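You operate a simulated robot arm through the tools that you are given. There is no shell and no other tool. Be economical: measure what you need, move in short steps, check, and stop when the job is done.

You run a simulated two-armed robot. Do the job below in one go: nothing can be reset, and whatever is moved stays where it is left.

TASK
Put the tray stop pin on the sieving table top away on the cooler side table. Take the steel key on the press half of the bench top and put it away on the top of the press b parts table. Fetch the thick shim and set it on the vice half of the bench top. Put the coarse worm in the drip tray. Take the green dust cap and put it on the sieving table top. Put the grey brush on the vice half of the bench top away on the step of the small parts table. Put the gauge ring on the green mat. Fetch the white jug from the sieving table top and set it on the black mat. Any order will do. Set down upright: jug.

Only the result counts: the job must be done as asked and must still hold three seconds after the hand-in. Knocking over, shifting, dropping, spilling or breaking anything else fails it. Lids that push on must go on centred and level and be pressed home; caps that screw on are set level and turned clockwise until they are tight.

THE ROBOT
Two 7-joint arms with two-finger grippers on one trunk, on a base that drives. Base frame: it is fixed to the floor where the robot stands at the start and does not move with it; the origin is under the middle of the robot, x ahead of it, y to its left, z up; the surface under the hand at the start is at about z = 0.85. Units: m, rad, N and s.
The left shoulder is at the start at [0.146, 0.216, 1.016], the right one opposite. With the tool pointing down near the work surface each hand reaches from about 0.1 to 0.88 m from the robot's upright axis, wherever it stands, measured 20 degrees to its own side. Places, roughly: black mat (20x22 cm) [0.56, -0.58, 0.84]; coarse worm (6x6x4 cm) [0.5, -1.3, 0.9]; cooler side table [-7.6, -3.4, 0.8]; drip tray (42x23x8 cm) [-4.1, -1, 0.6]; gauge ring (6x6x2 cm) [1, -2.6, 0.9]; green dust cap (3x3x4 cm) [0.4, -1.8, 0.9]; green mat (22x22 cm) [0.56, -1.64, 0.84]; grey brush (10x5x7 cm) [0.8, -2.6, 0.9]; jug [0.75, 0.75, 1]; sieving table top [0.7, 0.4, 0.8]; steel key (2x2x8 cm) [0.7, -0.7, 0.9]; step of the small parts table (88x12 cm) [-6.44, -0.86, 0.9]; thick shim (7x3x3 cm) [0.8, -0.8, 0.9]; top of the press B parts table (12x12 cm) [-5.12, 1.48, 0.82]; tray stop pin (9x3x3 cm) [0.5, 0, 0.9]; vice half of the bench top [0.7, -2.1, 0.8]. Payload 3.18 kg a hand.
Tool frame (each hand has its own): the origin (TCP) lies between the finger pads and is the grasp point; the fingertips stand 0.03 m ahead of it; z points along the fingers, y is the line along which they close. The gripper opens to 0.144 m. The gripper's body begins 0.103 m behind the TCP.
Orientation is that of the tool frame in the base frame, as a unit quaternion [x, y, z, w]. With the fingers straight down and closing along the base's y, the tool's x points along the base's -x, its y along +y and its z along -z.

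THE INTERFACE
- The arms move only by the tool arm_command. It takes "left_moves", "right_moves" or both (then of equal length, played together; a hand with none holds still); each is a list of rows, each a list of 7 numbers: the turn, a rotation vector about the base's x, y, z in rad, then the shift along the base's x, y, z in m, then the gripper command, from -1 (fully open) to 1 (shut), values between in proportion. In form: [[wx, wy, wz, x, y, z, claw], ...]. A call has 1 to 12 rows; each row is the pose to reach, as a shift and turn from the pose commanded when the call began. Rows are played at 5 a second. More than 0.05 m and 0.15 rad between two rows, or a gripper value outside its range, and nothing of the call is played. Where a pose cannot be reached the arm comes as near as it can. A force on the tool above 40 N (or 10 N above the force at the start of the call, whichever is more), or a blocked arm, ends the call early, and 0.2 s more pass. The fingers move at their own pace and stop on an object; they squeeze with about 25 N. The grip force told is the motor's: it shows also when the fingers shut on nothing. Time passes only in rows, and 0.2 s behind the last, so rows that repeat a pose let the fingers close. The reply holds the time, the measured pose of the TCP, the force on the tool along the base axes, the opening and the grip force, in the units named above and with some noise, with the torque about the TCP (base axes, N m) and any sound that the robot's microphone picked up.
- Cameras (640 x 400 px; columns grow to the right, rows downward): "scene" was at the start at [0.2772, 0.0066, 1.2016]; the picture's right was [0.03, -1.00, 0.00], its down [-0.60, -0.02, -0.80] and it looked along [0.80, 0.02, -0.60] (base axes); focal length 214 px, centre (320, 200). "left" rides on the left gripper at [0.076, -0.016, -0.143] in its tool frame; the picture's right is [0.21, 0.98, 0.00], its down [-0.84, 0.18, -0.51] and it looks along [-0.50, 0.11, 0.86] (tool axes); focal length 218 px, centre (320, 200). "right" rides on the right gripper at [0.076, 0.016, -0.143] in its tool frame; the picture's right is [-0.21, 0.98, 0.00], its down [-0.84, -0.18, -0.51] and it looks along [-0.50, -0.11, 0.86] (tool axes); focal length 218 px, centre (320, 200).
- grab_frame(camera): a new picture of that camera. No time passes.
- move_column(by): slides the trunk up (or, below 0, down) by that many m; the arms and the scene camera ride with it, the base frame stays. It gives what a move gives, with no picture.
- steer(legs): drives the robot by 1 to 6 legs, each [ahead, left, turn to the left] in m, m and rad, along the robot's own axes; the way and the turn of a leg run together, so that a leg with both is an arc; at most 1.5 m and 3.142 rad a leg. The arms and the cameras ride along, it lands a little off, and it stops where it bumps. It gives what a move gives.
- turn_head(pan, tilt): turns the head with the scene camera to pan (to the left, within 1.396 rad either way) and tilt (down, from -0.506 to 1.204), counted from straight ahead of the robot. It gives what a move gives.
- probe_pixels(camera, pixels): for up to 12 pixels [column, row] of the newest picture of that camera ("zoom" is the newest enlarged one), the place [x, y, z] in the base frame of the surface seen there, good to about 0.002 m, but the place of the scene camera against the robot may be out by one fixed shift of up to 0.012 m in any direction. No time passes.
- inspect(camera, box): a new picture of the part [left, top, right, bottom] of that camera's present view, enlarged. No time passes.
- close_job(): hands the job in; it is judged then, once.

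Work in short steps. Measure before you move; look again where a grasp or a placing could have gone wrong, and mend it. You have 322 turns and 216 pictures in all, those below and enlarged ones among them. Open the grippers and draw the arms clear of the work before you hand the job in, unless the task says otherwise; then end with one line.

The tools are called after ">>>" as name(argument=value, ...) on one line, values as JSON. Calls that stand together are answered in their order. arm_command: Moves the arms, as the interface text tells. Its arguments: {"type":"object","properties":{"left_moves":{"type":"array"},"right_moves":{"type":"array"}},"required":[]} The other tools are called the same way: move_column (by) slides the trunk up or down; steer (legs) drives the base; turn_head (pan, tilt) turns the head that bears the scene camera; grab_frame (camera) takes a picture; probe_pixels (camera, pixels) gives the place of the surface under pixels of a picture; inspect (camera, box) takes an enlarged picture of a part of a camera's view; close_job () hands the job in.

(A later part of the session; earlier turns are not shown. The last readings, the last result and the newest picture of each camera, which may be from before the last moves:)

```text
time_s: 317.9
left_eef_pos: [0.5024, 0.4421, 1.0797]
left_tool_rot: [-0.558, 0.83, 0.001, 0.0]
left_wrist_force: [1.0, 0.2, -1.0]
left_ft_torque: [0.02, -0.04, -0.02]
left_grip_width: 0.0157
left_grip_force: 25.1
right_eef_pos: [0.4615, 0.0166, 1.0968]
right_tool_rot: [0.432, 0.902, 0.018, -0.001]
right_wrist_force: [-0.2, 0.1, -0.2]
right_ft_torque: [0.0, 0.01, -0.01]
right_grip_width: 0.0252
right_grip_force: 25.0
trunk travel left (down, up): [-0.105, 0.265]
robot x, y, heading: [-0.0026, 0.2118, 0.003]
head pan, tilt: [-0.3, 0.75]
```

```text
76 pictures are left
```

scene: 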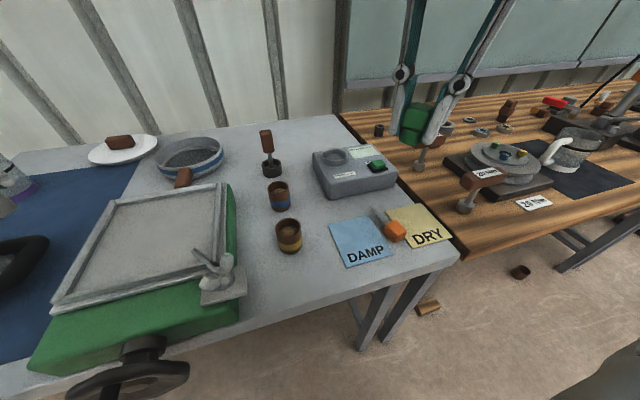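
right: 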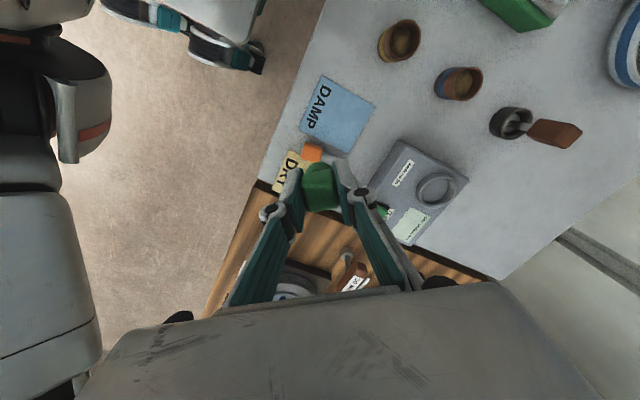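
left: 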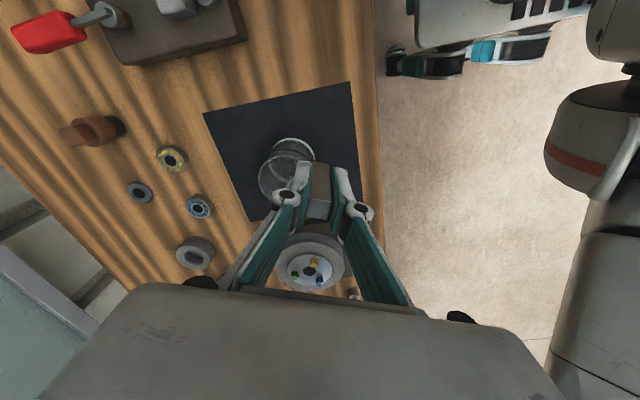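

Free table between the DAMP card, the cups and the scale, around right-view (395,110). Probe there, plus the pin at (312,152).

>>> probe_pixels(camera="right", pixels=[[400, 110], [425, 120], [400, 143], [372, 95], [450, 95], [400, 55], [313, 152], [322, 145], [306, 160], [330, 165]])

>>> inspect(camera="scene", box=[320, 180, 480, 290])

```text
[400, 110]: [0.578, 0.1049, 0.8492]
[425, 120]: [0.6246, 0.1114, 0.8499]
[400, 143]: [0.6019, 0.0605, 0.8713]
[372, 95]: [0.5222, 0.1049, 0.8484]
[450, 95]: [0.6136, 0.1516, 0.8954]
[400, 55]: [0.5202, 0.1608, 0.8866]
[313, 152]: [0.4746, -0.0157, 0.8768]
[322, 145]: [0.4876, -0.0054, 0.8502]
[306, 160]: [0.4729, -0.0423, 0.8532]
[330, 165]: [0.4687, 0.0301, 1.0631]
```

```text
3.64 times, centred on (400, 235) of scene
```

zoom: 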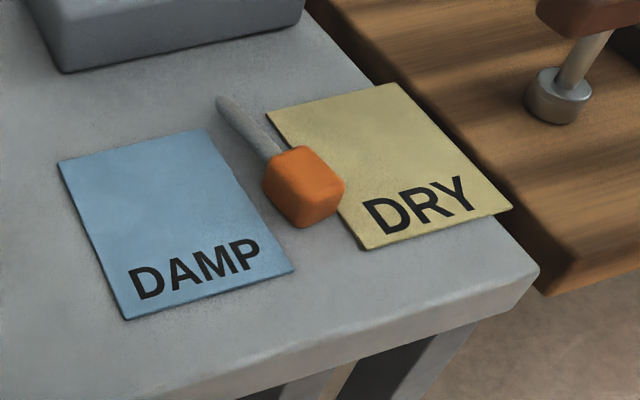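

I'll set the cap at (0.568,0.108). Move there at height, then check.

>>> arm_command(right_moves=[[0, 0, 0, 0.035, 0.03, 0, 1], [0, 0, 0, 0.07, 0.06, -0.01, 1], [0, 0, 0, 0.106, 0.091, -0.02, 1], [0, 0, 0, 0.106, 0.091, -0.06, 1], [0, 0, 0, 0.106, 0.091, -0.1, 1], [0, 0, 0, 0.106, 0.091, -0.14, 1]])

>>> grab_frame(camera="right")

```text
time_s: 319.3
left_eef_pos: [0.5035, 0.4415, 1.0797]
left_tool_rot: [-0.558, 0.83, 0.001, -0.002]
left_wrist_force: [0.2, -0.1, -2.1]
left_ft_torque: [0.03, 0.04, 0.03]
left_grip_width: 0.0155
left_grip_force: 24.4
right_eef_pos: [0.571, 0.1084, 0.9535]
right_tool_rot: [0.432, 0.901, 0.017, -0.002]
right_wrist_force: [0.2, -0.4, -0.5]
right_ft_torque: [-0.03, 0.0, -0.01]
right_grip_width: 0.0252
right_grip_force: 24.8
trunk travel left (down, up): [-0.105, 0.265]
robot x, y, heading: [-0.0053, 0.2158, -0.004]
head pan, tilt: [-0.3, 0.75]
```

```text
74 pictures are left
```

right: 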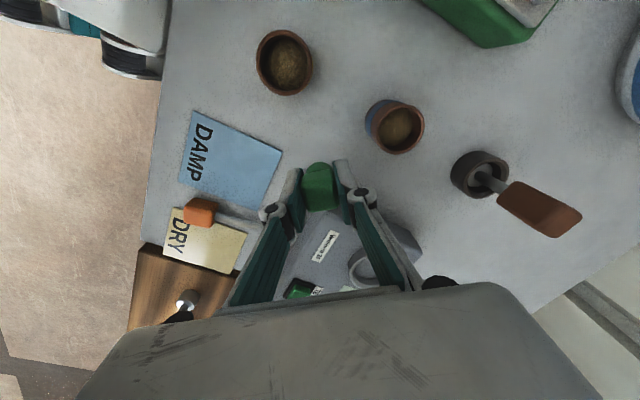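

Landing point (~(320,160)) is free. Lower to contact.

>>> arm_command(right_moves=[[0, 0, 0, 0, 0, -0.035, 1], [0, 0, 0, 0, 0, -0.06, 1], [0, 0, 0, 0, 0, -0.066, 1], [0, 0, 0, 0, 0, -0.069, 1]])

```text
time_s: 320.3
left_eef_pos: [0.5029, 0.4416, 1.0801]
left_tool_rot: [-0.556, 0.831, 0.001, 0.0]
left_wrist_force: [0.1, 0.8, -1.0]
left_ft_torque: [0.02, -0.02, 0.01]
left_grip_width: 0.0156
left_grip_force: 25.1
right_eef_pos: [0.57, 0.107, 0.8863]
right_tool_rot: [0.432, 0.902, 0.017, -0.001]
right_wrist_force: [0.1, 0.1, -0.3]
right_ft_torque: [-0.01, -0.01, 0.01]
right_grip_width: 0.025
right_grip_force: 25.1
trunk travel left (down, up): [-0.105, 0.265]
robot x, y, heading: [-0.0037, 0.2134, -0.003]
head pan, tilt: [-0.3, 0.75]
```

>>> arm_command(right_moves=[[0, 0, 0, 0, 0, -0.002, 1], [0, 0, 0, 0, 0, -0.002, 0.5], [0, 0, 0, 0, 0, -0.002, 0.35], [0, 0, 0, 0, 0, 0.03, 0.35], [0, 0, 0, 0, 0, 0.07, 0.35], [0, 0, 0, 0, 0, 0.11, 0.2]])

>>> grab_frame(camera="right")

```text
time_s: 321.7
left_eef_pos: [0.5032, 0.4431, 1.0823]
left_tool_rot: [-0.558, 0.83, 0.001, 0.0]
left_wrist_force: [-0.9, -0.4, -0.6]
left_ft_torque: [-0.04, 0.0, 0.01]
left_grip_width: 0.0155
left_grip_force: 24.4
right_eef_pos: [0.5664, 0.1101, 0.9985]
right_tool_rot: [0.432, 0.902, 0.017, -0.001]
right_wrist_force: [0.3, -0.1, -0.4]
right_ft_torque: [-0.02, 0.01, 0.01]
right_grip_width: 0.0578
right_grip_force: 0.1
trunk travel left (down, up): [-0.105, 0.265]
robot x, y, heading: [0.0001, 0.2139, 0.0]
head pan, tilt: [-0.3, 0.75]
```

```text
73 pictures are left
```

right: 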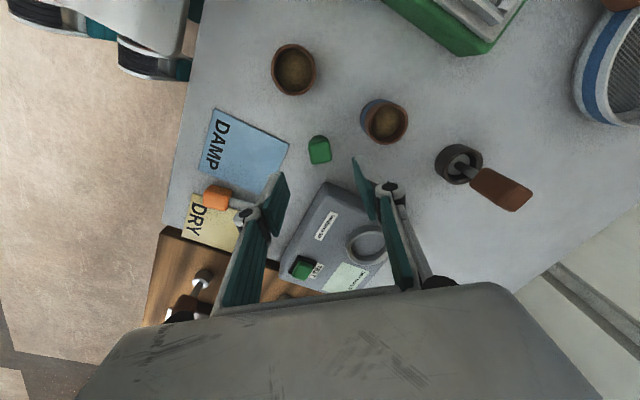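

Cap stands on the sieving table. Now move the right hand over the pin, turning to yaw 0.

>>> arm_command(right_moves=[[0, 0, 0.14, -0.015, -0.02, 0.02, 0.2], [0, 0, 0.28, -0.03, -0.04, 0.03, 0.1], [0, 0, 0.42, -0.045, -0.06, 0.03, 0.0], [0, 0, 0.56, -0.06, -0.08, 0.03, 0.0], [0, 0, 0.7, -0.075, -0.1, 0.02, 0.0], [0, 0, 0.84, -0.09, -0.12, 0.01, 0.0], [0, 0, 0.89, -0.091, -0.125, 0.0, 0.0]])

>>> grab_frame(camera="right")

```text
time_s: 323.3
left_eef_pos: [0.503, 0.4411, 1.0797]
left_tool_rot: [-0.558, 0.83, 0.002, -0.001]
left_wrist_force: [0.3, 0.5, -1.4]
left_ft_torque: [0.02, 0.04, -0.01]
left_grip_width: 0.0156
left_grip_force: 25.1
right_eef_pos: [0.4774, -0.0182, 0.9953]
right_tool_rot: [-0.001, 1.0, 0.016, -0.009]
right_wrist_force: [0.4, -0.3, 0.1]
right_ft_torque: [-0.03, 0.03, -0.04]
right_grip_width: 0.0719
right_grip_force: 0.0
trunk travel left (down, up): [-0.105, 0.265]
robot x, y, heading: [-0.0021, 0.2147, -0.002]
head pan, tilt: [-0.3, 0.75]
```

```text
72 pictures are left
```

right: 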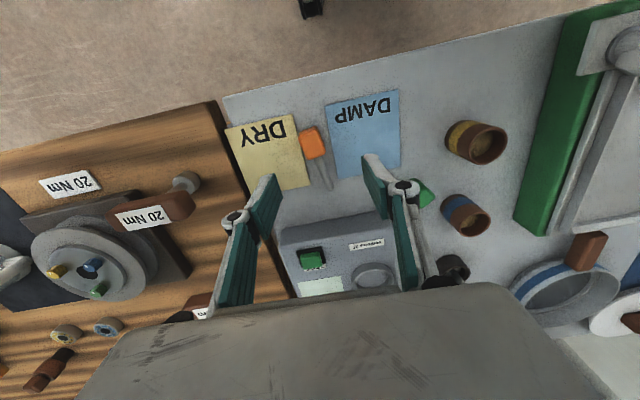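

>>> probe_pixels(camera="right", pixels=[[312, 145], [305, 140], [320, 142], [326, 178], [330, 187], [310, 130], [315, 155]])

>>> inspect(camera="right", box=[260, 100, 400, 220])

```text
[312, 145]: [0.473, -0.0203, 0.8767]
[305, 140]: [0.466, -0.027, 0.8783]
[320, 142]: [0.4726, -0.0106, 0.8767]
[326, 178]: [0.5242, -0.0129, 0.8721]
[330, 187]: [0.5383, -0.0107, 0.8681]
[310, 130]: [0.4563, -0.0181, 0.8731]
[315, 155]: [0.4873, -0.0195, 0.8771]
```

```text
3.33 times, centred on (330, 160) of right
```

zoom: 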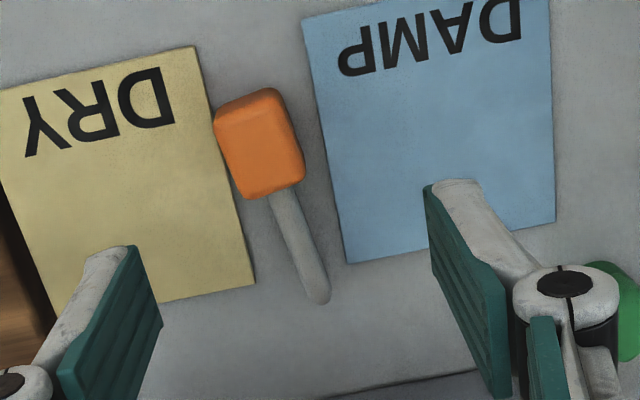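

Pin's cube head at (0.472,-0.018), top 0.877, axis ~7° off x. Descend to 0.886 and grip.

>>> arm_command(right_moves=[[0, 0, 0.06, -0.003, 0, -0.035, 0], [0, 0, 0.12, -0.003, 0, -0.075, 0], [0, 0, 0.12, -0.003, 0, -0.108, 0], [0, 0, 0.12, -0.003, 0, -0.108, 0.4], [0, 0, 0.12, -0.003, 0, -0.108, 1], [0, 0, 0.12, -0.003, 0, -0.108, 1]])

>>> grab_frame(camera="right")

```text
time_s: 324.7
left_eef_pos: [0.5025, 0.4424, 1.0806]
left_tool_rot: [-0.557, 0.831, 0.001, 0.0]
left_wrist_force: [-0.5, 0.8, -1.9]
left_ft_torque: [-0.01, 0.02, 0.0]
left_grip_width: 0.0156
left_grip_force: 24.9
right_eef_pos: [0.4746, -0.0178, 0.8893]
right_tool_rot: [-0.058, 0.998, 0.014, -0.009]
right_wrist_force: [-0.6, -0.7, 0.1]
right_ft_torque: [-0.04, 0.0, -0.02]
right_grip_width: 0.0262
right_grip_force: 24.9
trunk travel left (down, up): [-0.105, 0.265]
robot x, y, heading: [-0.0043, 0.21, -0.0]
head pan, tilt: [-0.3, 0.75]
```

```text
70 pictures are left
```

right: 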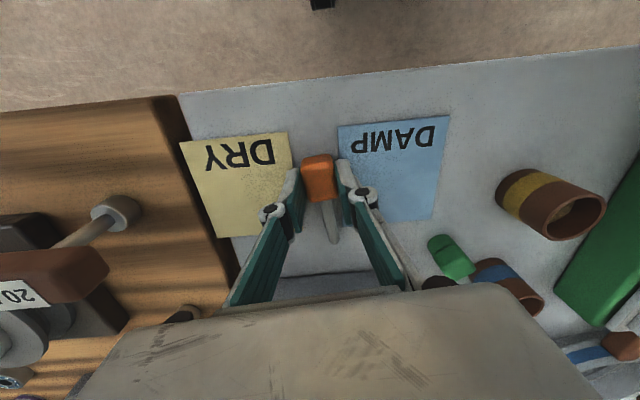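

Gripped. Lift to travel height.

>>> arm_command(right_moves=[[0, 0, 0, 0, 0, 0.04, 1], [0, 0, 0, 0, 0, 0.08, 1], [0, 0, -0.1, -0.01, 0, 0.12, 1], [0, 0, -0.2, -0.02, 0, 0.16, 1], [0, 0, -0.3, -0.03, 0, 0.195, 1]])

>>> grab_frame(camera="right")

>>> turn_head(pan=0.0, tilt=0.7)

>>> grab_frame(camera="scene")

```text
time_s: 325.9
left_eef_pos: [0.5014, 0.4433, 1.0805]
left_tool_rot: [-0.558, 0.83, 0.0, 0.001]
left_wrist_force: [-0.3, 0.4, -1.3]
left_ft_torque: [-0.02, -0.02, -0.02]
left_grip_width: 0.0156
left_grip_force: 25.0
right_eef_pos: [0.4432, -0.0174, 1.0819]
right_tool_rot: [0.092, 0.996, 0.016, -0.007]
right_wrist_force: [-1.6, -0.6, 0.4]
right_ft_torque: [-0.02, -0.07, -0.02]
right_grip_width: 0.0263
right_grip_force: 25.1
trunk travel left (down, up): [-0.105, 0.265]
robot x, y, heading: [-0.0081, 0.2146, -0.001]
head pan, tilt: [-0.3, 0.75]
```

```text
69 pictures are left
```

right: 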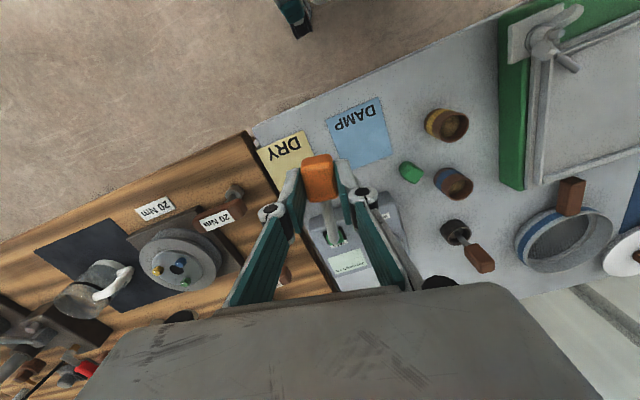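

```text
time_s: 326.7
left_eef_pos: [0.502, 0.4417, 1.0803]
left_tool_rot: [-0.558, 0.83, 0.001, 0.0]
left_wrist_force: [0.3, 0.3, -0.7]
left_ft_torque: [0.03, 0.01, 0.0]
left_grip_width: 0.0156
left_grip_force: 24.5
right_eef_pos: [0.4449, -0.018, 1.0809]
right_tool_rot: [0.091, 0.996, 0.016, -0.007]
right_wrist_force: [0.1, 0.0, -0.6]
right_ft_torque: [0.01, 0.0, 0.0]
right_grip_width: 0.0262
right_grip_force: 24.0
trunk travel left (down, up): [-0.105, 0.265]
robot x, y, heading: [-0.0025, 0.2158, 0.003]
head pan, tilt: [0.0, 0.7]
```

```text
68 pictures are left
```

scene: 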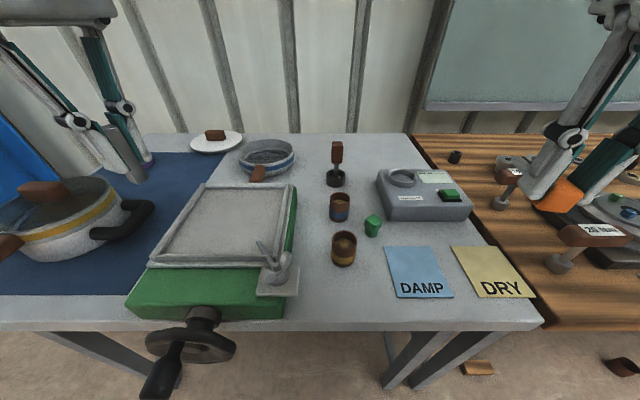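

All fine. Back away, turn around and look for the press B parts table.

>>> steer(legs=[[-0.5, 0, 0], [0, 0, 3.1]])

>>> turn_head(pan=-0.2, tilt=0.15)

>>> grab_frame(camera="scene")

```text
time_s: 336.9
left_eef_pos: [-1.0171, 0.0026, 1.0797]
left_tool_rot: [0.837, 0.547, 0.0, 0.002]
left_wrist_force: [-0.2, 0.5, -0.8]
left_ft_torque: [0.03, -0.04, 0.02]
left_grip_width: 0.0156
left_grip_force: 24.7
right_eef_pos: [-0.9462, 0.4593, 1.0802]
right_tool_rot: [0.994, -0.105, 0.007, 0.015]
right_wrist_force: [-0.7, 0.3, -0.8]
right_ft_torque: [-0.03, -0.01, 0.01]
right_grip_width: 0.0265
right_grip_force: 24.9
trunk travel left (down, up): [-0.105, 0.265]
robot x, y, heading: [-0.5071, 0.2188, 3.121]
head pan, tilt: [0.0, 0.7]
```

```text
time_s: 337.9
left_eef_pos: [-1.0174, 0.0004, 1.0806]
left_tool_rot: [0.838, 0.546, 0.001, 0.001]
left_wrist_force: [0.4, -0.3, -1.4]
left_ft_torque: [0.0, 0.02, -0.01]
left_grip_width: 0.0154
left_grip_force: 25.2
right_eef_pos: [-0.9471, 0.4591, 1.0811]
right_tool_rot: [0.994, -0.104, 0.008, 0.016]
right_wrist_force: [-0.1, 0.4, 0.4]
right_ft_torque: [0.01, -0.03, 0.0]
right_grip_width: 0.0262
right_grip_force: 25.3
trunk travel left (down, up): [-0.105, 0.265]
robot x, y, heading: [-0.5074, 0.2131, 3.12]
head pan, tilt: [-0.201, 0.15]
```

```text
67 pictures are left
```

scene: 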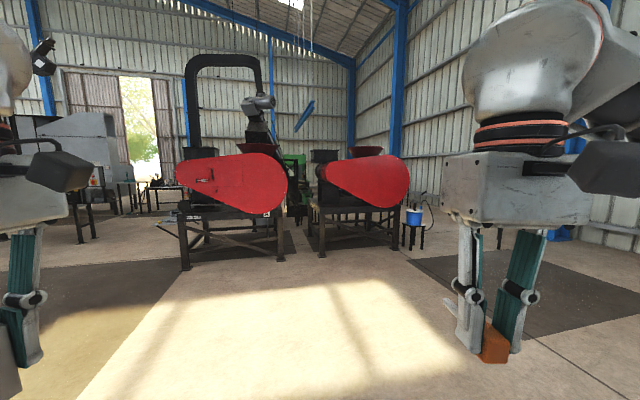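

Presses A and B ahead; a small stand with a blue bucket at (413,225). Zoom and probe.

>>> inspect(camera="scene", box=[270, 140, 470, 260])

>>> probe_pixels(camera="scene", pixels=[[413, 218], [413, 228], [365, 180], [300, 175], [290, 200], [275, 215], [225, 185], [500, 240], [320, 210], [425, 240]])

```text
3.20 times, centred on (370, 200) of scene
```

zoom: 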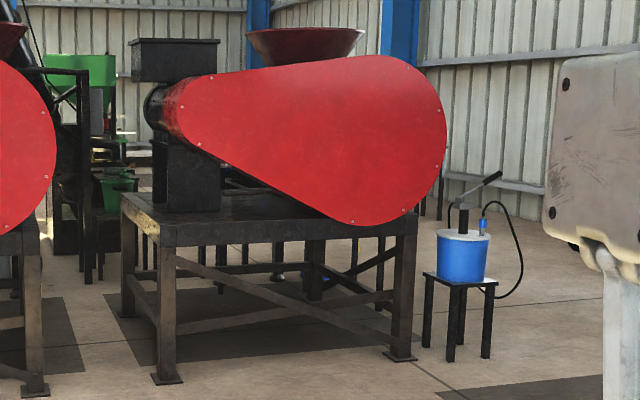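

```text
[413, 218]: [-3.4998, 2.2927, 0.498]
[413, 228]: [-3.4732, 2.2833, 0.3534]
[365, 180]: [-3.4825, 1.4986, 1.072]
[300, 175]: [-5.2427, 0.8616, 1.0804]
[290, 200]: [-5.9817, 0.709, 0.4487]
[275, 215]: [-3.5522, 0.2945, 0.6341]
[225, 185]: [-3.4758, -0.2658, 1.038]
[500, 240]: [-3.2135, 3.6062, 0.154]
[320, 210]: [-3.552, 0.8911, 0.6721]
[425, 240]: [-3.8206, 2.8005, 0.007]
```

The parts table (-5.12,1.48) lies behind press B. I'll go round press B's right side: drive to about (-2.3,2.6) and look.

>>> steer(legs=[[0.9, -1.2, 0], [0.9, -1.2, 0]])

>>> turn_head(pan=0.0, tilt=0.25)

>>> grab_frame(camera="scene")

```text
time_s: 358.9
left_eef_pos: [-2.7151, 2.478, 1.0805]
left_tool_rot: [0.846, 0.533, 0.0, 0.001]
left_wrist_force: [0.4, -0.4, -1.4]
left_ft_torque: [-0.01, 0.01, 0.0]
left_grip_width: 0.0157
left_grip_force: 25.4
right_eef_pos: [-2.632, 2.934, 1.0808]
right_tool_rot: [0.993, -0.12, 0.007, 0.017]
right_wrist_force: [0.8, -0.1, -0.6]
right_ft_torque: [0.02, 0.0, 0.0]
right_grip_width: 0.0262
right_grip_force: 25.3
trunk travel left (down, up): [-0.105, 0.265]
robot x, y, heading: [-2.1999, 2.6764, 3.076]
head pan, tilt: [-0.201, 0.15]
```

```text
time_s: 359.6
left_eef_pos: [-2.7166, 2.4784, 1.0809]
left_tool_rot: [0.846, 0.533, 0.0, 0.001]
left_wrist_force: [0.3, 0.3, -2.5]
left_ft_torque: [0.0, -0.01, -0.01]
left_grip_width: 0.016
left_grip_force: 24.9
right_eef_pos: [-2.6313, 2.9347, 1.0812]
right_tool_rot: [0.993, -0.12, 0.007, 0.016]
right_wrist_force: [-0.1, 0.2, -0.3]
right_ft_torque: [0.0, -0.02, 0.03]
right_grip_width: 0.0263
right_grip_force: 25.3
trunk travel left (down, up): [-0.105, 0.265]
robot x, y, heading: [-2.1987, 2.6793, 3.085]
head pan, tilt: [0.0, 0.25]
```

```text
65 pictures are left
```

scene: 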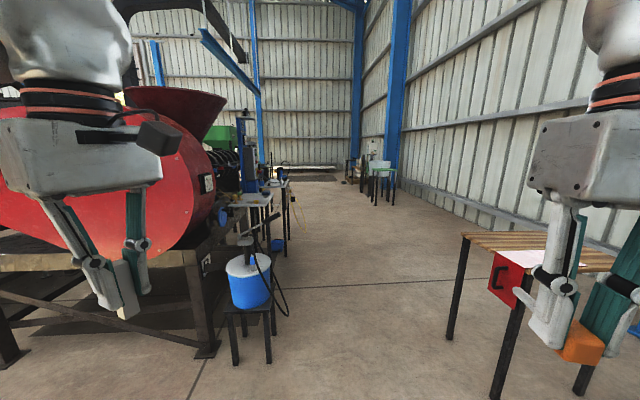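

There's a corridor between the bucket stand and a table on the right. Probe their edges and the small tables ahead at (255,200), (280,185).

>>> probe_pixels(camera="scene", pixels=[[465, 237], [455, 320], [250, 265], [275, 310], [258, 200], [245, 200], [278, 183], [272, 245], [292, 230], [383, 170], [280, 290]])

>>> inspect(camera="scene", box=[190, 130, 330, 270])

```text
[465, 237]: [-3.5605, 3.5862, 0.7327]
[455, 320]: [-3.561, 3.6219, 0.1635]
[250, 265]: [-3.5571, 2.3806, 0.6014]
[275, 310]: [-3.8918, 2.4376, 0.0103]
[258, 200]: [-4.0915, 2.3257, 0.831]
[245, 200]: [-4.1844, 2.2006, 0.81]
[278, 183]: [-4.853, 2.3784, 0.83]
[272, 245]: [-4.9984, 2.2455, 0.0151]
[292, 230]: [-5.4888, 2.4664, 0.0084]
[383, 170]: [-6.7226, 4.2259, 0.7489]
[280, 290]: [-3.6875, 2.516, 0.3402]
```

```text
2.86 times, centred on (260, 200) of scene
```

zoom: 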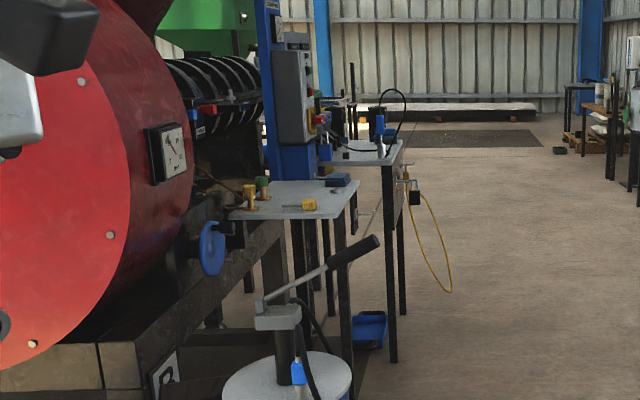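

The corridor (y 2.5–3.55) is passable at y≈3.0. Drive ahead in two legs to x≈-4.6 and look left.

>>> steer(legs=[[0.5, -0.25, 0.05], [1.3, 0, 0], [0.7, 0, 0]])

>>> turn_head(pan=0.8, tilt=0.4)

>>> grab_frame(camera="scene")

```text
time_s: 372.4
left_eef_pos: [-5.1859, 2.6998, 1.081]
left_tool_rot: [0.83, 0.558, 0.0, 0.0]
left_wrist_force: [-0.4, -0.8, -1.6]
left_ft_torque: [0.04, -0.02, -0.02]
left_grip_width: 0.0154
left_grip_force: 24.7
right_eef_pos: [-5.13, 3.1597, 1.0811]
right_tool_rot: [0.996, -0.09, 0.007, 0.015]
right_wrist_force: [-0.6, -0.1, -0.6]
right_ft_torque: [0.0, -0.01, -0.01]
right_grip_width: 0.0263
right_grip_force: 25.0
trunk travel left (down, up): [-0.105, 0.265]
robot x, y, heading: [-4.6815, 2.9307, -3.138]
head pan, tilt: [0.0, 0.25]
```

```text
time_s: 373.5
left_eef_pos: [-5.1869, 2.7005, 1.0802]
left_tool_rot: [0.83, 0.558, 0.001, 0.0]
left_wrist_force: [0.0, 0.7, -1.1]
left_ft_torque: [0.03, -0.01, 0.0]
left_grip_width: 0.0154
left_grip_force: 25.2
right_eef_pos: [-5.1287, 3.1612, 1.0815]
right_tool_rot: [0.996, -0.091, 0.009, 0.015]
right_wrist_force: [0.2, 0.0, -0.4]
right_ft_torque: [0.01, 0.0, -0.01]
right_grip_width: 0.0263
right_grip_force: 24.6
trunk travel left (down, up): [-0.105, 0.265]
robot x, y, heading: [-4.683, 2.9327, -3.142]
head pan, tilt: [0.799, 0.4]
```

```text
63 pictures are left
```

scene: 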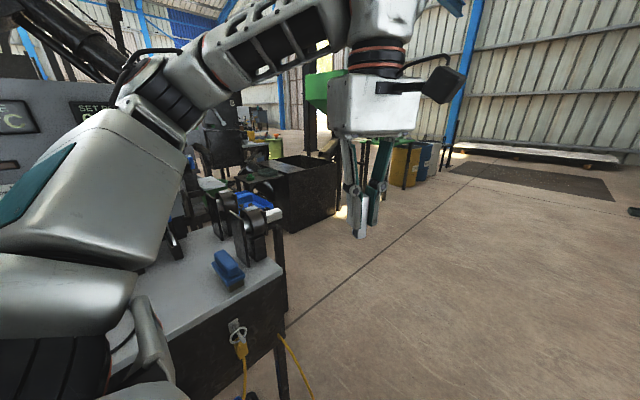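

Probe what's ahead-left: the black bin (300,190), table corner (275,260), and beyond.

>>> probe_pixels(camera="scene", pixels=[[300, 175], [330, 200], [275, 265], [235, 220], [400, 165], [255, 150], [200, 190], [340, 215], [220, 160]])

>>> inspect(camera="scene", box=[170, 90, 450, 260])

```text
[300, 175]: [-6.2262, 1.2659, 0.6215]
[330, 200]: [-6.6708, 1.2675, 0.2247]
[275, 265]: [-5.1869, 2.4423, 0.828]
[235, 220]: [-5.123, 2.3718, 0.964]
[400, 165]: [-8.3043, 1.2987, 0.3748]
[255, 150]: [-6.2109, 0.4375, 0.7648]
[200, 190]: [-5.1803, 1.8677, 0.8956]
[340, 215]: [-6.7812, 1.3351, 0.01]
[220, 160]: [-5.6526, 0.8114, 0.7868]
```

```text
2.29 times, centred on (310, 175) of scene
```

zoom: 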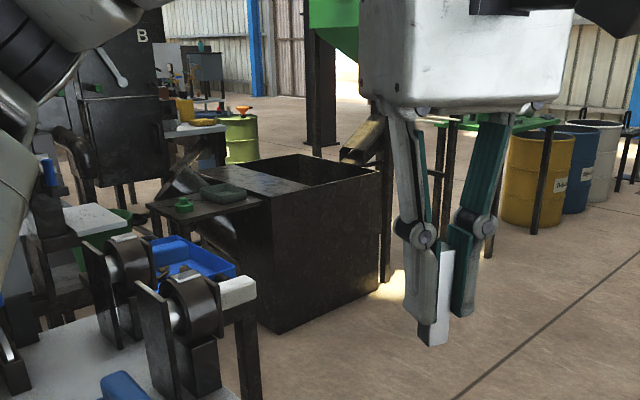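

The parts table should be left of the table; drive ahead 1.0 m and turn left 1.2 to view it.

>>> probe_pixels(camera="scene", pixels=[[212, 183], [205, 186], [225, 212], [260, 190], [190, 200], [250, 185]])

>>> steer(legs=[[1.05, 0, 0], [0, 0, 1.3]])

>>> turn_head(pan=0.3, tilt=0.4)

>>> grab_frame(camera="scene")

```text
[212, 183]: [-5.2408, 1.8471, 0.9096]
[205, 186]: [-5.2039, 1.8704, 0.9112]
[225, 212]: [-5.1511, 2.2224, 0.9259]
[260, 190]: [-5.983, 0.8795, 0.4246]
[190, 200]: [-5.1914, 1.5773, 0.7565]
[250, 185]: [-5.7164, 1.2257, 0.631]
```

```text
time_s: 382.1
left_eef_pos: [-5.6105, 2.3734, 1.081]
left_tool_rot: [0.302, 0.953, 0.001, 0.0]
left_wrist_force: [-0.4, 0.3, -1.2]
left_ft_torque: [-0.01, 0.01, 0.0]
left_grip_width: 0.0154
left_grip_force: 24.6
right_eef_pos: [-6.046, 2.5334, 1.0815]
right_tool_rot: [0.836, 0.549, 0.016, 0.008]
right_wrist_force: [0.5, -1.0, -1.7]
right_ft_torque: [0.03, 0.03, -0.05]
right_grip_width: 0.0262
right_grip_force: 25.0
trunk travel left (down, up): [-0.105, 0.265]
robot x, y, heading: [-5.7192, 2.9195, -1.799]
head pan, tilt: [0.799, 0.4]
```

```text
time_s: 383.0
left_eef_pos: [-5.6103, 2.3738, 1.0809]
left_tool_rot: [0.302, 0.953, 0.001, 0.001]
left_wrist_force: [-0.7, -0.1, -1.5]
left_ft_torque: [0.01, 0.01, 0.05]
left_grip_width: 0.0154
left_grip_force: 24.7
right_eef_pos: [-6.0455, 2.5321, 1.0808]
right_tool_rot: [0.835, 0.55, 0.015, 0.007]
right_wrist_force: [-0.6, 0.1, -1.0]
right_ft_torque: [0.03, -0.02, -0.02]
right_grip_width: 0.0265
right_grip_force: 24.9
trunk travel left (down, up): [-0.105, 0.265]
robot x, y, heading: [-5.7166, 2.9174, -1.793]
head pan, tilt: [0.3, 0.4]
```

```text
61 pictures are left
```

scene: 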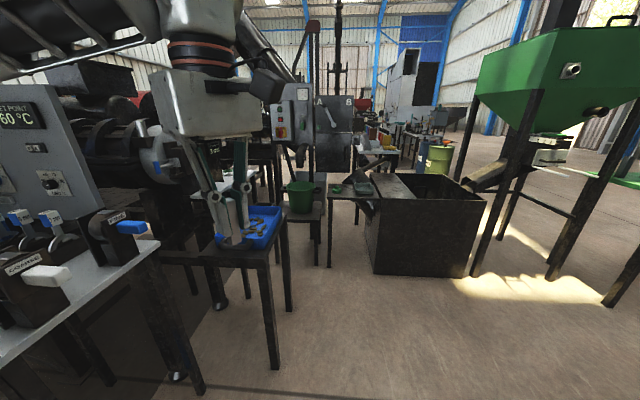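

A dark small table with a blue tray at (250,235) seems to be the parts table. Zoom and probe.

>>> inspect(camera="scene", box=[140, 150, 400, 300])

>>> probe_pixels(camera="scene", pixels=[[260, 225], [262, 258], [200, 255], [185, 250], [278, 240], [300, 195], [345, 190], [305, 208], [240, 258], [150, 245]])

```text
2.46 times, centred on (270, 225) of scene
```

zoom: 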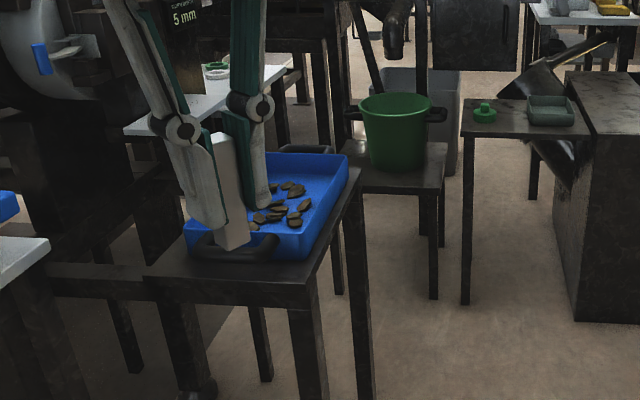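

```text
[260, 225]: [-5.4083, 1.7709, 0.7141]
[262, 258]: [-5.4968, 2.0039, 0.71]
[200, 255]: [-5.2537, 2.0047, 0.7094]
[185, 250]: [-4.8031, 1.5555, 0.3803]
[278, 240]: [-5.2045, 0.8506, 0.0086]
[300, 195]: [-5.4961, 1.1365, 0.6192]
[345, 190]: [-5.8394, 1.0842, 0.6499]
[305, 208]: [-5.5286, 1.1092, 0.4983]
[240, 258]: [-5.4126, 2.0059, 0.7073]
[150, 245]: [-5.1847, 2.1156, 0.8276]
```

Behind it is a white top with parts ("5 mm" box); probe it.

>>> probe_pixels(camera="scene", pixels=[[227, 182], [236, 184], [199, 201], [250, 180], [256, 175], [228, 176], [215, 158], [206, 193], [330, 158], [315, 150]])

>>> inspect(camera="scene", box=[180, 110, 300, 220])

```text
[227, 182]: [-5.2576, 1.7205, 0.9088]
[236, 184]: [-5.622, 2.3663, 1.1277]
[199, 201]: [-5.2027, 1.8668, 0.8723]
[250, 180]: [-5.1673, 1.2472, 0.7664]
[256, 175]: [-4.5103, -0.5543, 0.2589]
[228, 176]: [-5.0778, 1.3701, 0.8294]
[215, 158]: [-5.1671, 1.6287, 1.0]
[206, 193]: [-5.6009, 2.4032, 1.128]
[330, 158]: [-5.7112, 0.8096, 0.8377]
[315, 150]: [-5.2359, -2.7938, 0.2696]
```

```text
3.64 times, centred on (240, 165) of scene
```

zoom: 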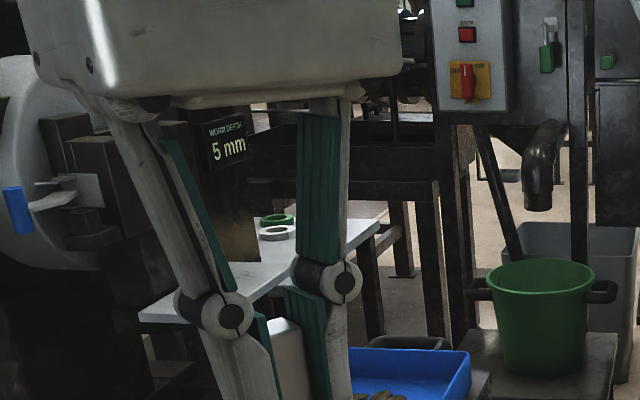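

The white-topped table with rings is near (-5.1,1.4,0.82). Before approaching between the blue-tray table and the bin, probe the hopper legs/bin on my right.

>>> probe_pixels(camera="scene", pixels=[[475, 268], [512, 120], [605, 300], [485, 200], [440, 190], [375, 270], [480, 100], [487, 180], [365, 235]])

```text
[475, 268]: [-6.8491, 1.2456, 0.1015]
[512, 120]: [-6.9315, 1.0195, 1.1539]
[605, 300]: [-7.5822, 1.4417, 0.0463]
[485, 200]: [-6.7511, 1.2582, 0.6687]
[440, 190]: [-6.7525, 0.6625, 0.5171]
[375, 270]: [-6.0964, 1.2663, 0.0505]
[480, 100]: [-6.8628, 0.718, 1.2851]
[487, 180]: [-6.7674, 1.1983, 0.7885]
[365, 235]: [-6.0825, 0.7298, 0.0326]
```

Bin is x<-6.08, y<1.27; there is room. Drive ahead 0.72, then turn left 1.13 to heading ≈ -0.66.

>>> steer(legs=[[0.72, 0, 0], [0, 0, 1.13]])

>>> turn_head(pan=0.0, tilt=0.5)

>>> grab_frame(camera="scene")

```text
time_s: 389.8
left_eef_pos: [-5.3466, 2.0746, 1.0804]
left_tool_rot: [-0.248, 0.969, 0.001, 0.001]
left_wrist_force: [0.5, 0.0, -2.2]
left_ft_torque: [-0.01, -0.02, -0.01]
left_grip_width: 0.0153
left_grip_force: 24.3
right_eef_pos: [-5.6806, 1.754, 1.0805]
right_tool_rot: [0.419, 0.908, 0.017, -0.002]
right_wrist_force: [0.0, 0.2, -0.7]
right_ft_torque: [0.01, 0.0, -0.01]
right_grip_width: 0.0263
right_grip_force: 24.5
trunk travel left (down, up): [-0.105, 0.265]
robot x, y, heading: [-5.881, 2.2149, -0.678]
head pan, tilt: [0.3, 0.4]
```

```text
time_s: 390.6
left_eef_pos: [-5.3466, 2.0742, 1.0804]
left_tool_rot: [-0.248, 0.969, 0.001, -0.001]
left_wrist_force: [-0.1, 0.6, -1.4]
left_ft_torque: [-0.02, -0.01, 0.01]
left_grip_width: 0.0151
left_grip_force: 24.5
right_eef_pos: [-5.6808, 1.7535, 1.08]
right_tool_rot: [0.419, 0.908, 0.018, -0.002]
right_wrist_force: [0.2, 0.6, -0.2]
right_ft_torque: [-0.02, 0.0, -0.01]
right_grip_width: 0.0264
right_grip_force: 24.7
trunk travel left (down, up): [-0.105, 0.265]
robot x, y, heading: [-5.8823, 2.2118, -0.681]
head pan, tilt: [0.0, 0.499]
```

```text
58 pictures are left
```

scene: 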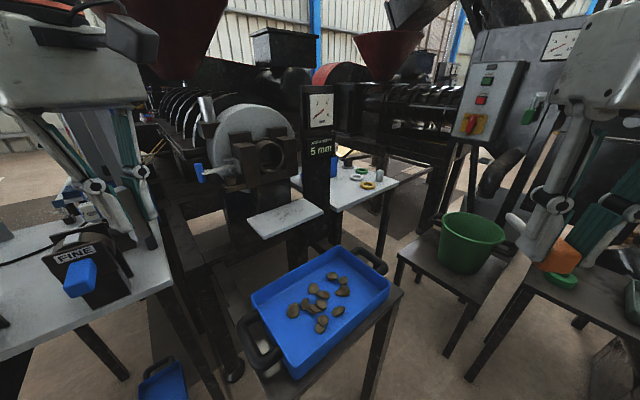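

Now I see the parts table at (360,185) holding rings and small items. Zoom and probe for the free top.

>>> inspect(camera="scene", box=[280, 130, 440, 240])

>>> probe_pixels(camera="scene", pixels=[[350, 195], [340, 200], [345, 172], [368, 184], [380, 172], [355, 205], [395, 182], [335, 165], [322, 200], [375, 195], [285, 218], [308, 180]])

```text
3.64 times, centred on (360, 185) of scene
```

zoom: 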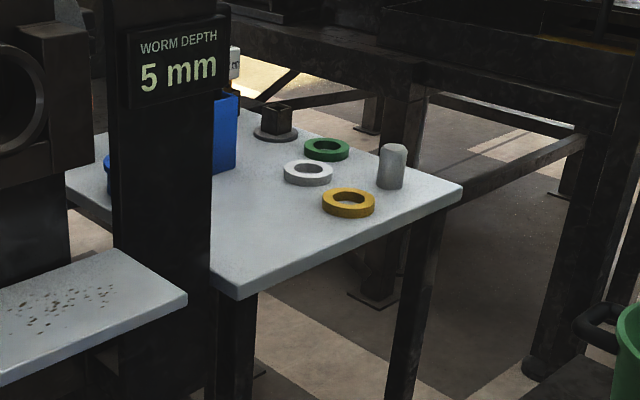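

```text
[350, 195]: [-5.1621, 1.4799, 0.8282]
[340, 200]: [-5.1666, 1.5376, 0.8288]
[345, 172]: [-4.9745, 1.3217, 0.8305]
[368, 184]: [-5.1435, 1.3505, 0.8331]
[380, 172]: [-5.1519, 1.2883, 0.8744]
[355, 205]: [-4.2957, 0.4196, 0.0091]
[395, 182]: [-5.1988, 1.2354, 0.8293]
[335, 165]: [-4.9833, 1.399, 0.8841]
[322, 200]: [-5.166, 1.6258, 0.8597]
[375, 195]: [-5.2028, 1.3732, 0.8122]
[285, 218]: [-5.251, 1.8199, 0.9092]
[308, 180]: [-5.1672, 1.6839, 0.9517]
```

Top at z≈0.82, with free room around (-5.13,1.45). I translate toward it (base shift ≈ -0.56 in y).

>>> steer(legs=[[0.352, -0.435, 0]])

>>> grab_frame(camera="left")

```text
time_s: 394.9
left_eef_pos: [-5.345, 1.5145, 1.0808]
left_tool_rot: [-0.249, 0.969, 0.001, 0.0]
left_wrist_force: [0.0, 0.3, -1.1]
left_ft_torque: [0.06, -0.02, 0.0]
left_grip_width: 0.0154
left_grip_force: 25.2
right_eef_pos: [-5.6785, 1.1918, 1.081]
right_tool_rot: [0.417, 0.909, 0.017, -0.002]
right_wrist_force: [-0.4, 0.7, 0.2]
right_ft_torque: [-0.03, 0.02, -0.03]
right_grip_width: 0.0261
right_grip_force: 24.9
trunk travel left (down, up): [-0.105, 0.265]
robot x, y, heading: [-5.8803, 1.6557, -0.681]
head pan, tilt: [0.0, 0.499]
```

```text
56 pictures are left
```

left: 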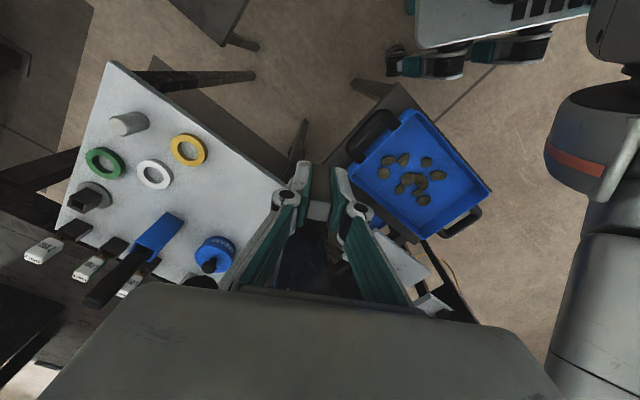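

Excellent view: free region around (230,180). Probe it and neighbours.

>>> probe_pixels(camera="left", pixels=[[230, 180], [215, 175], [245, 190], [204, 150], [172, 220], [215, 245], [280, 195], [262, 175], [225, 205]])

```text
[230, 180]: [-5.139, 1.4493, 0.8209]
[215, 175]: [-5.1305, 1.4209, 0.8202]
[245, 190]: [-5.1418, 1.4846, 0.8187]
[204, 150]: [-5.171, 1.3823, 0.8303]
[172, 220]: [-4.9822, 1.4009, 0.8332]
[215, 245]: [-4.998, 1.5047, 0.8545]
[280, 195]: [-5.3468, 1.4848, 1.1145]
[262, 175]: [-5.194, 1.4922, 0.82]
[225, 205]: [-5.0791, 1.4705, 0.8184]
```

Set the key at (-5.12,1.455). Move over it.

>>> arm_command(left_moves=[[0, 0, 0, 0.045, -0.012, 0, 1], [0, 0, 0, 0.09, -0.024, 0, 1], [0, 0, 0, 0.135, -0.036, 0, 1], [0, 0, 0, 0.18, -0.048, -0.01, 1], [0, 0, 0, 0.225, -0.06, -0.02, 1], [0, 0, 0, 0.225, -0.06, -0.06, 1], [0, 0, 0, 0.225, -0.06, -0.1, 1]])

>>> grab_frame(camera="left")

>>> grab_frame(camera="scene")

```text
time_s: 396.6
left_eef_pos: [-5.1255, 1.4519, 1.0007]
left_tool_rot: [-0.247, 0.969, -0.009, 0.009]
left_wrist_force: [0.0, 0.6, -0.8]
left_ft_torque: [-0.01, 0.0, -0.01]
left_grip_width: 0.0155
left_grip_force: 25.1
right_eef_pos: [-5.687, 1.193, 1.0892]
right_tool_rot: [0.418, 0.908, 0.017, 0.006]
right_wrist_force: [0.5, 0.0, -0.7]
right_ft_torque: [-0.04, 0.01, 0.02]
right_grip_width: 0.0261
right_grip_force: 24.6
trunk travel left (down, up): [-0.105, 0.265]
robot x, y, heading: [-5.882, 1.6565, -0.681]
head pan, tilt: [0.0, 0.499]
```

```text
55 pictures are left
```

left: 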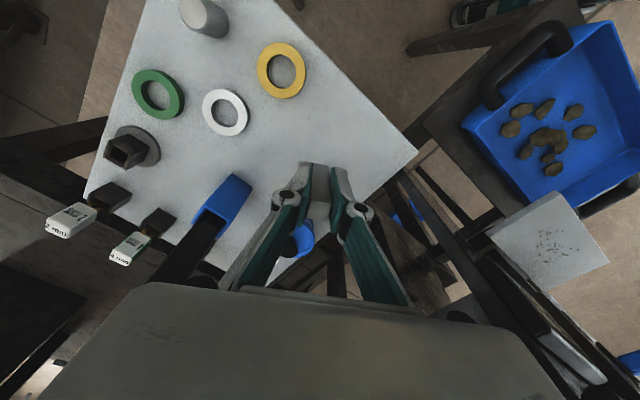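

```text
54 pictures are left
```

scene: 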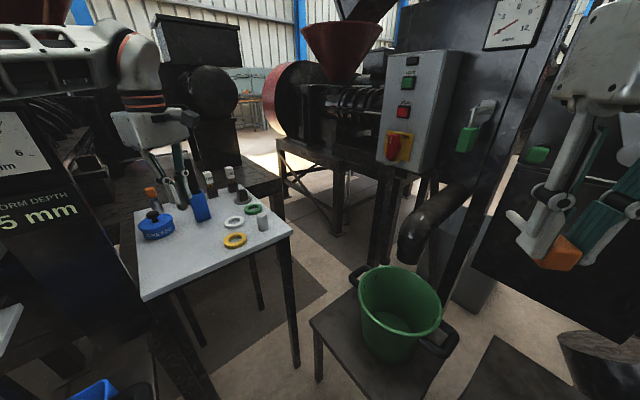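

The torso leans slightly: the left forearm is likely brushing the gauge post. I raise back and check clearances so I can shift the robot toward -y.

>>> probe_pixels(camera="scene", pixels=[[320, 330], [345, 300], [460, 330], [40, 210], [80, 215], [490, 350], [60, 120], [395, 275]])

>>> arm_command(left_moves=[[0, 0, 0, -0.01, 0.003, 0.02, 1], [0, 0, 0, -0.04, 0.01, 0.045, 1], [0, 0, 0, -0.085, 0.02, 0.06, 1], [0, 0, 0, -0.13, 0.03, 0.07, 1]])

```text
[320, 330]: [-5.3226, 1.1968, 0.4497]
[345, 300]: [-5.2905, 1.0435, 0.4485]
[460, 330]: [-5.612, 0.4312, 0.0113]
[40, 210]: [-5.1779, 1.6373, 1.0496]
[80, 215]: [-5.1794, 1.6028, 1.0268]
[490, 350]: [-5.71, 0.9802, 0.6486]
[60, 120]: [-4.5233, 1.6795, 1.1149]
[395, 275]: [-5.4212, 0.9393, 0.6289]
```

```text
time_s: 397.6
left_eef_pos: [-5.2525, 1.4836, 1.051]
left_tool_rot: [-0.25, 0.968, 0.002, -0.001]
left_wrist_force: [0.0, 0.4, -1.8]
left_ft_torque: [-0.04, -0.02, 0.02]
left_grip_width: 0.0155
left_grip_force: 25.0
right_eef_pos: [-5.6787, 1.1922, 1.0805]
right_tool_rot: [0.418, 0.909, 0.017, -0.001]
right_wrist_force: [-0.3, 0.4, 0.1]
right_ft_torque: [-0.02, -0.01, 0.04]
right_grip_width: 0.0261
right_grip_force: 25.1
trunk travel left (down, up): [-0.105, 0.265]
robot x, y, heading: [-5.8858, 1.6481, -0.678]
head pan, tilt: [0.0, 0.499]
```

Lean gone. Shift the robot 0.2 m toward -y, so the arm comes in away from the post.

>>> steer(legs=[[0.126, -0.155, 0]])

>>> arm_command(left_moves=[[0, 0, 0, 0.01, 0.045, 0, 1], [0, 0, 0, 0.03, 0.085, 0, 1], [0, 0, 0, 0.06, 0.12, 0, 1], [0, 0, 0, 0.09, 0.145, -0.01, 1], [0, 0, 0, 0.115, 0.16, -0.03, 1]])

>>> grab_frame(camera="left")

```text
time_s: 399.3
left_eef_pos: [-5.2534, 1.3262, 1.0522]
left_tool_rot: [-0.249, 0.968, 0.0, 0.0]
left_wrist_force: [0.4, 0.6, -1.7]
left_ft_torque: [0.0, 0.01, 0.01]
left_grip_width: 0.0153
left_grip_force: 25.2
right_eef_pos: [-5.6807, 1.0339, 1.0807]
right_tool_rot: [0.418, 0.908, 0.018, -0.002]
right_wrist_force: [-0.3, 0.7, -0.8]
right_ft_torque: [0.01, 0.01, 0.02]
right_grip_width: 0.0265
right_grip_force: 25.3
trunk travel left (down, up): [-0.105, 0.265]
robot x, y, heading: [-5.8814, 1.4989, -0.683]
head pan, tilt: [0.0, 0.499]
stopped in leg 1: the robot was blocked; the commanded pose is now the measured one
```

```text
time_s: 400.5
left_eef_pos: [-5.1376, 1.4885, 1.0227]
left_tool_rot: [-0.25, 0.968, 0.001, 0.001]
left_wrist_force: [0.6, 0.3, -1.6]
left_ft_torque: [-0.03, 0.03, -0.01]
left_grip_width: 0.0156
left_grip_force: 24.7
right_eef_pos: [-5.6793, 1.0346, 1.0805]
right_tool_rot: [0.417, 0.909, 0.017, -0.003]
right_wrist_force: [-0.5, -0.2, -1.0]
right_ft_torque: [0.03, 0.06, 0.0]
right_grip_width: 0.0263
right_grip_force: 25.0
trunk travel left (down, up): [-0.105, 0.265]
robot x, y, heading: [-5.8851, 1.4949, -0.683]
head pan, tilt: [0.0, 0.499]
```

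```text
53 pictures are left
```

left: 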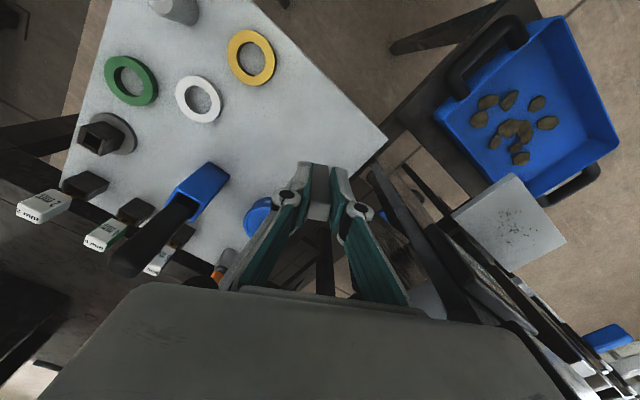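

The base stopped at y≈1.50, no lean now. Move to (-5.135,1.445) and lower in steps.

>>> arm_command(left_moves=[[0, 0, 0, 0.002, -0.042, 0, 1], [0, 0, 0, 0.002, -0.042, -0.04, 1], [0, 0, 0, 0.002, -0.042, -0.08, 1], [0, 0, 0, 0.002, -0.042, -0.115, 1]])

>>> grab_frame(camera="left")

```text
time_s: 401.7
left_eef_pos: [-5.1632, 1.4321, 0.9445]
left_tool_rot: [-0.236, 0.971, -0.021, 0.028]
left_wrist_force: [1.8, -0.5, -1.5]
left_ft_torque: [-0.06, 0.04, -0.01]
left_grip_width: 0.0157
left_grip_force: 24.7
right_eef_pos: [-5.7038, 1.0335, 1.0843]
right_tool_rot: [0.416, 0.909, 0.021, 0.006]
right_wrist_force: [-1.0, -0.3, -0.5]
right_ft_torque: [0.15, -0.09, 0.02]
right_grip_width: 0.0265
right_grip_force: 24.8
trunk travel left (down, up): [-0.105, 0.265]
robot x, y, heading: [-5.8895, 1.4976, -0.674]
head pan, tilt: [0.0, 0.499]
stopped in row 4 (left hand): the arm was blocked; the commanded pose is now the measured one
```

```text
52 pictures are left
```

left: 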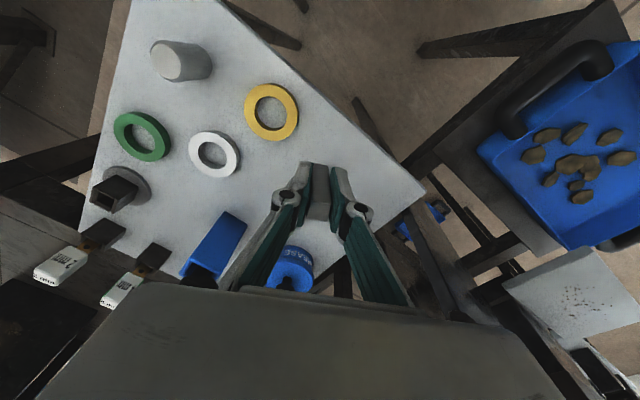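

Blocked again. Go back up and look at the left elbow/post region with the head turned left.

>>> turn_head(pan=0.7, tilt=0.3)

>>> grab_frame(camera="scene")

>>> arm_command(left_moves=[[0, 0, 0, 0.0, 0, 0.04, 1], [0, 0, 0, 0.0, 0, 0.08, 1]])

```text
time_s: 402.8
left_eef_pos: [-5.1649, 1.4319, 0.9431]
left_tool_rot: [-0.234, 0.972, -0.019, 0.026]
left_wrist_force: [0.4, 0.0, -1.0]
left_ft_torque: [0.01, -0.02, 0.0]
left_grip_width: 0.0157
left_grip_force: 25.0
right_eef_pos: [-5.7056, 1.0332, 1.0847]
right_tool_rot: [0.417, 0.908, 0.022, 0.008]
right_wrist_force: [-0.3, -0.9, -0.6]
right_ft_torque: [0.0, 0.03, -0.02]
right_grip_width: 0.0262
right_grip_force: 25.4
trunk travel left (down, up): [-0.105, 0.265]
robot x, y, heading: [-5.8895, 1.4984, -0.678]
head pan, tilt: [0.7, 0.3]
```

```text
51 pictures are left
```

scene: 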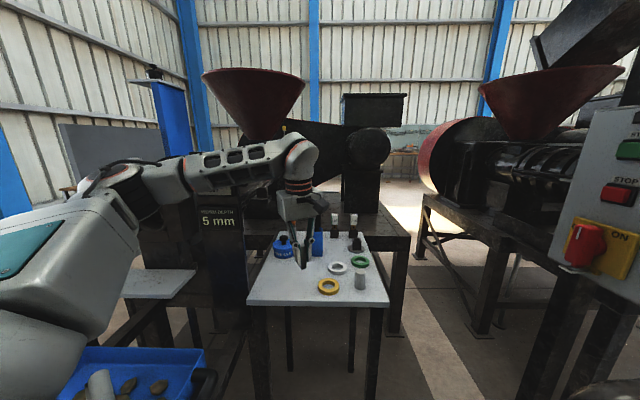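

```text
time_s: 403.4
left_eef_pos: [-5.1472, 1.433, 1.0104]
left_tool_rot: [-0.238, 0.971, -0.016, 0.016]
left_wrist_force: [0.8, 1.6, -1.3]
left_ft_torque: [-0.1, 0.09, 0.01]
left_grip_width: 0.0156
left_grip_force: 24.7
right_eef_pos: [-5.6888, 1.0342, 1.0852]
right_tool_rot: [0.418, 0.908, 0.018, 0.003]
right_wrist_force: [-1.3, 1.7, 0.1]
right_ft_torque: [-0.12, 0.02, -0.04]
right_grip_width: 0.0264
right_grip_force: 25.0
trunk travel left (down, up): [-0.105, 0.265]
robot x, y, heading: [-5.8838, 1.495, -0.683]
head pan, tilt: [0.7, 0.3]
```

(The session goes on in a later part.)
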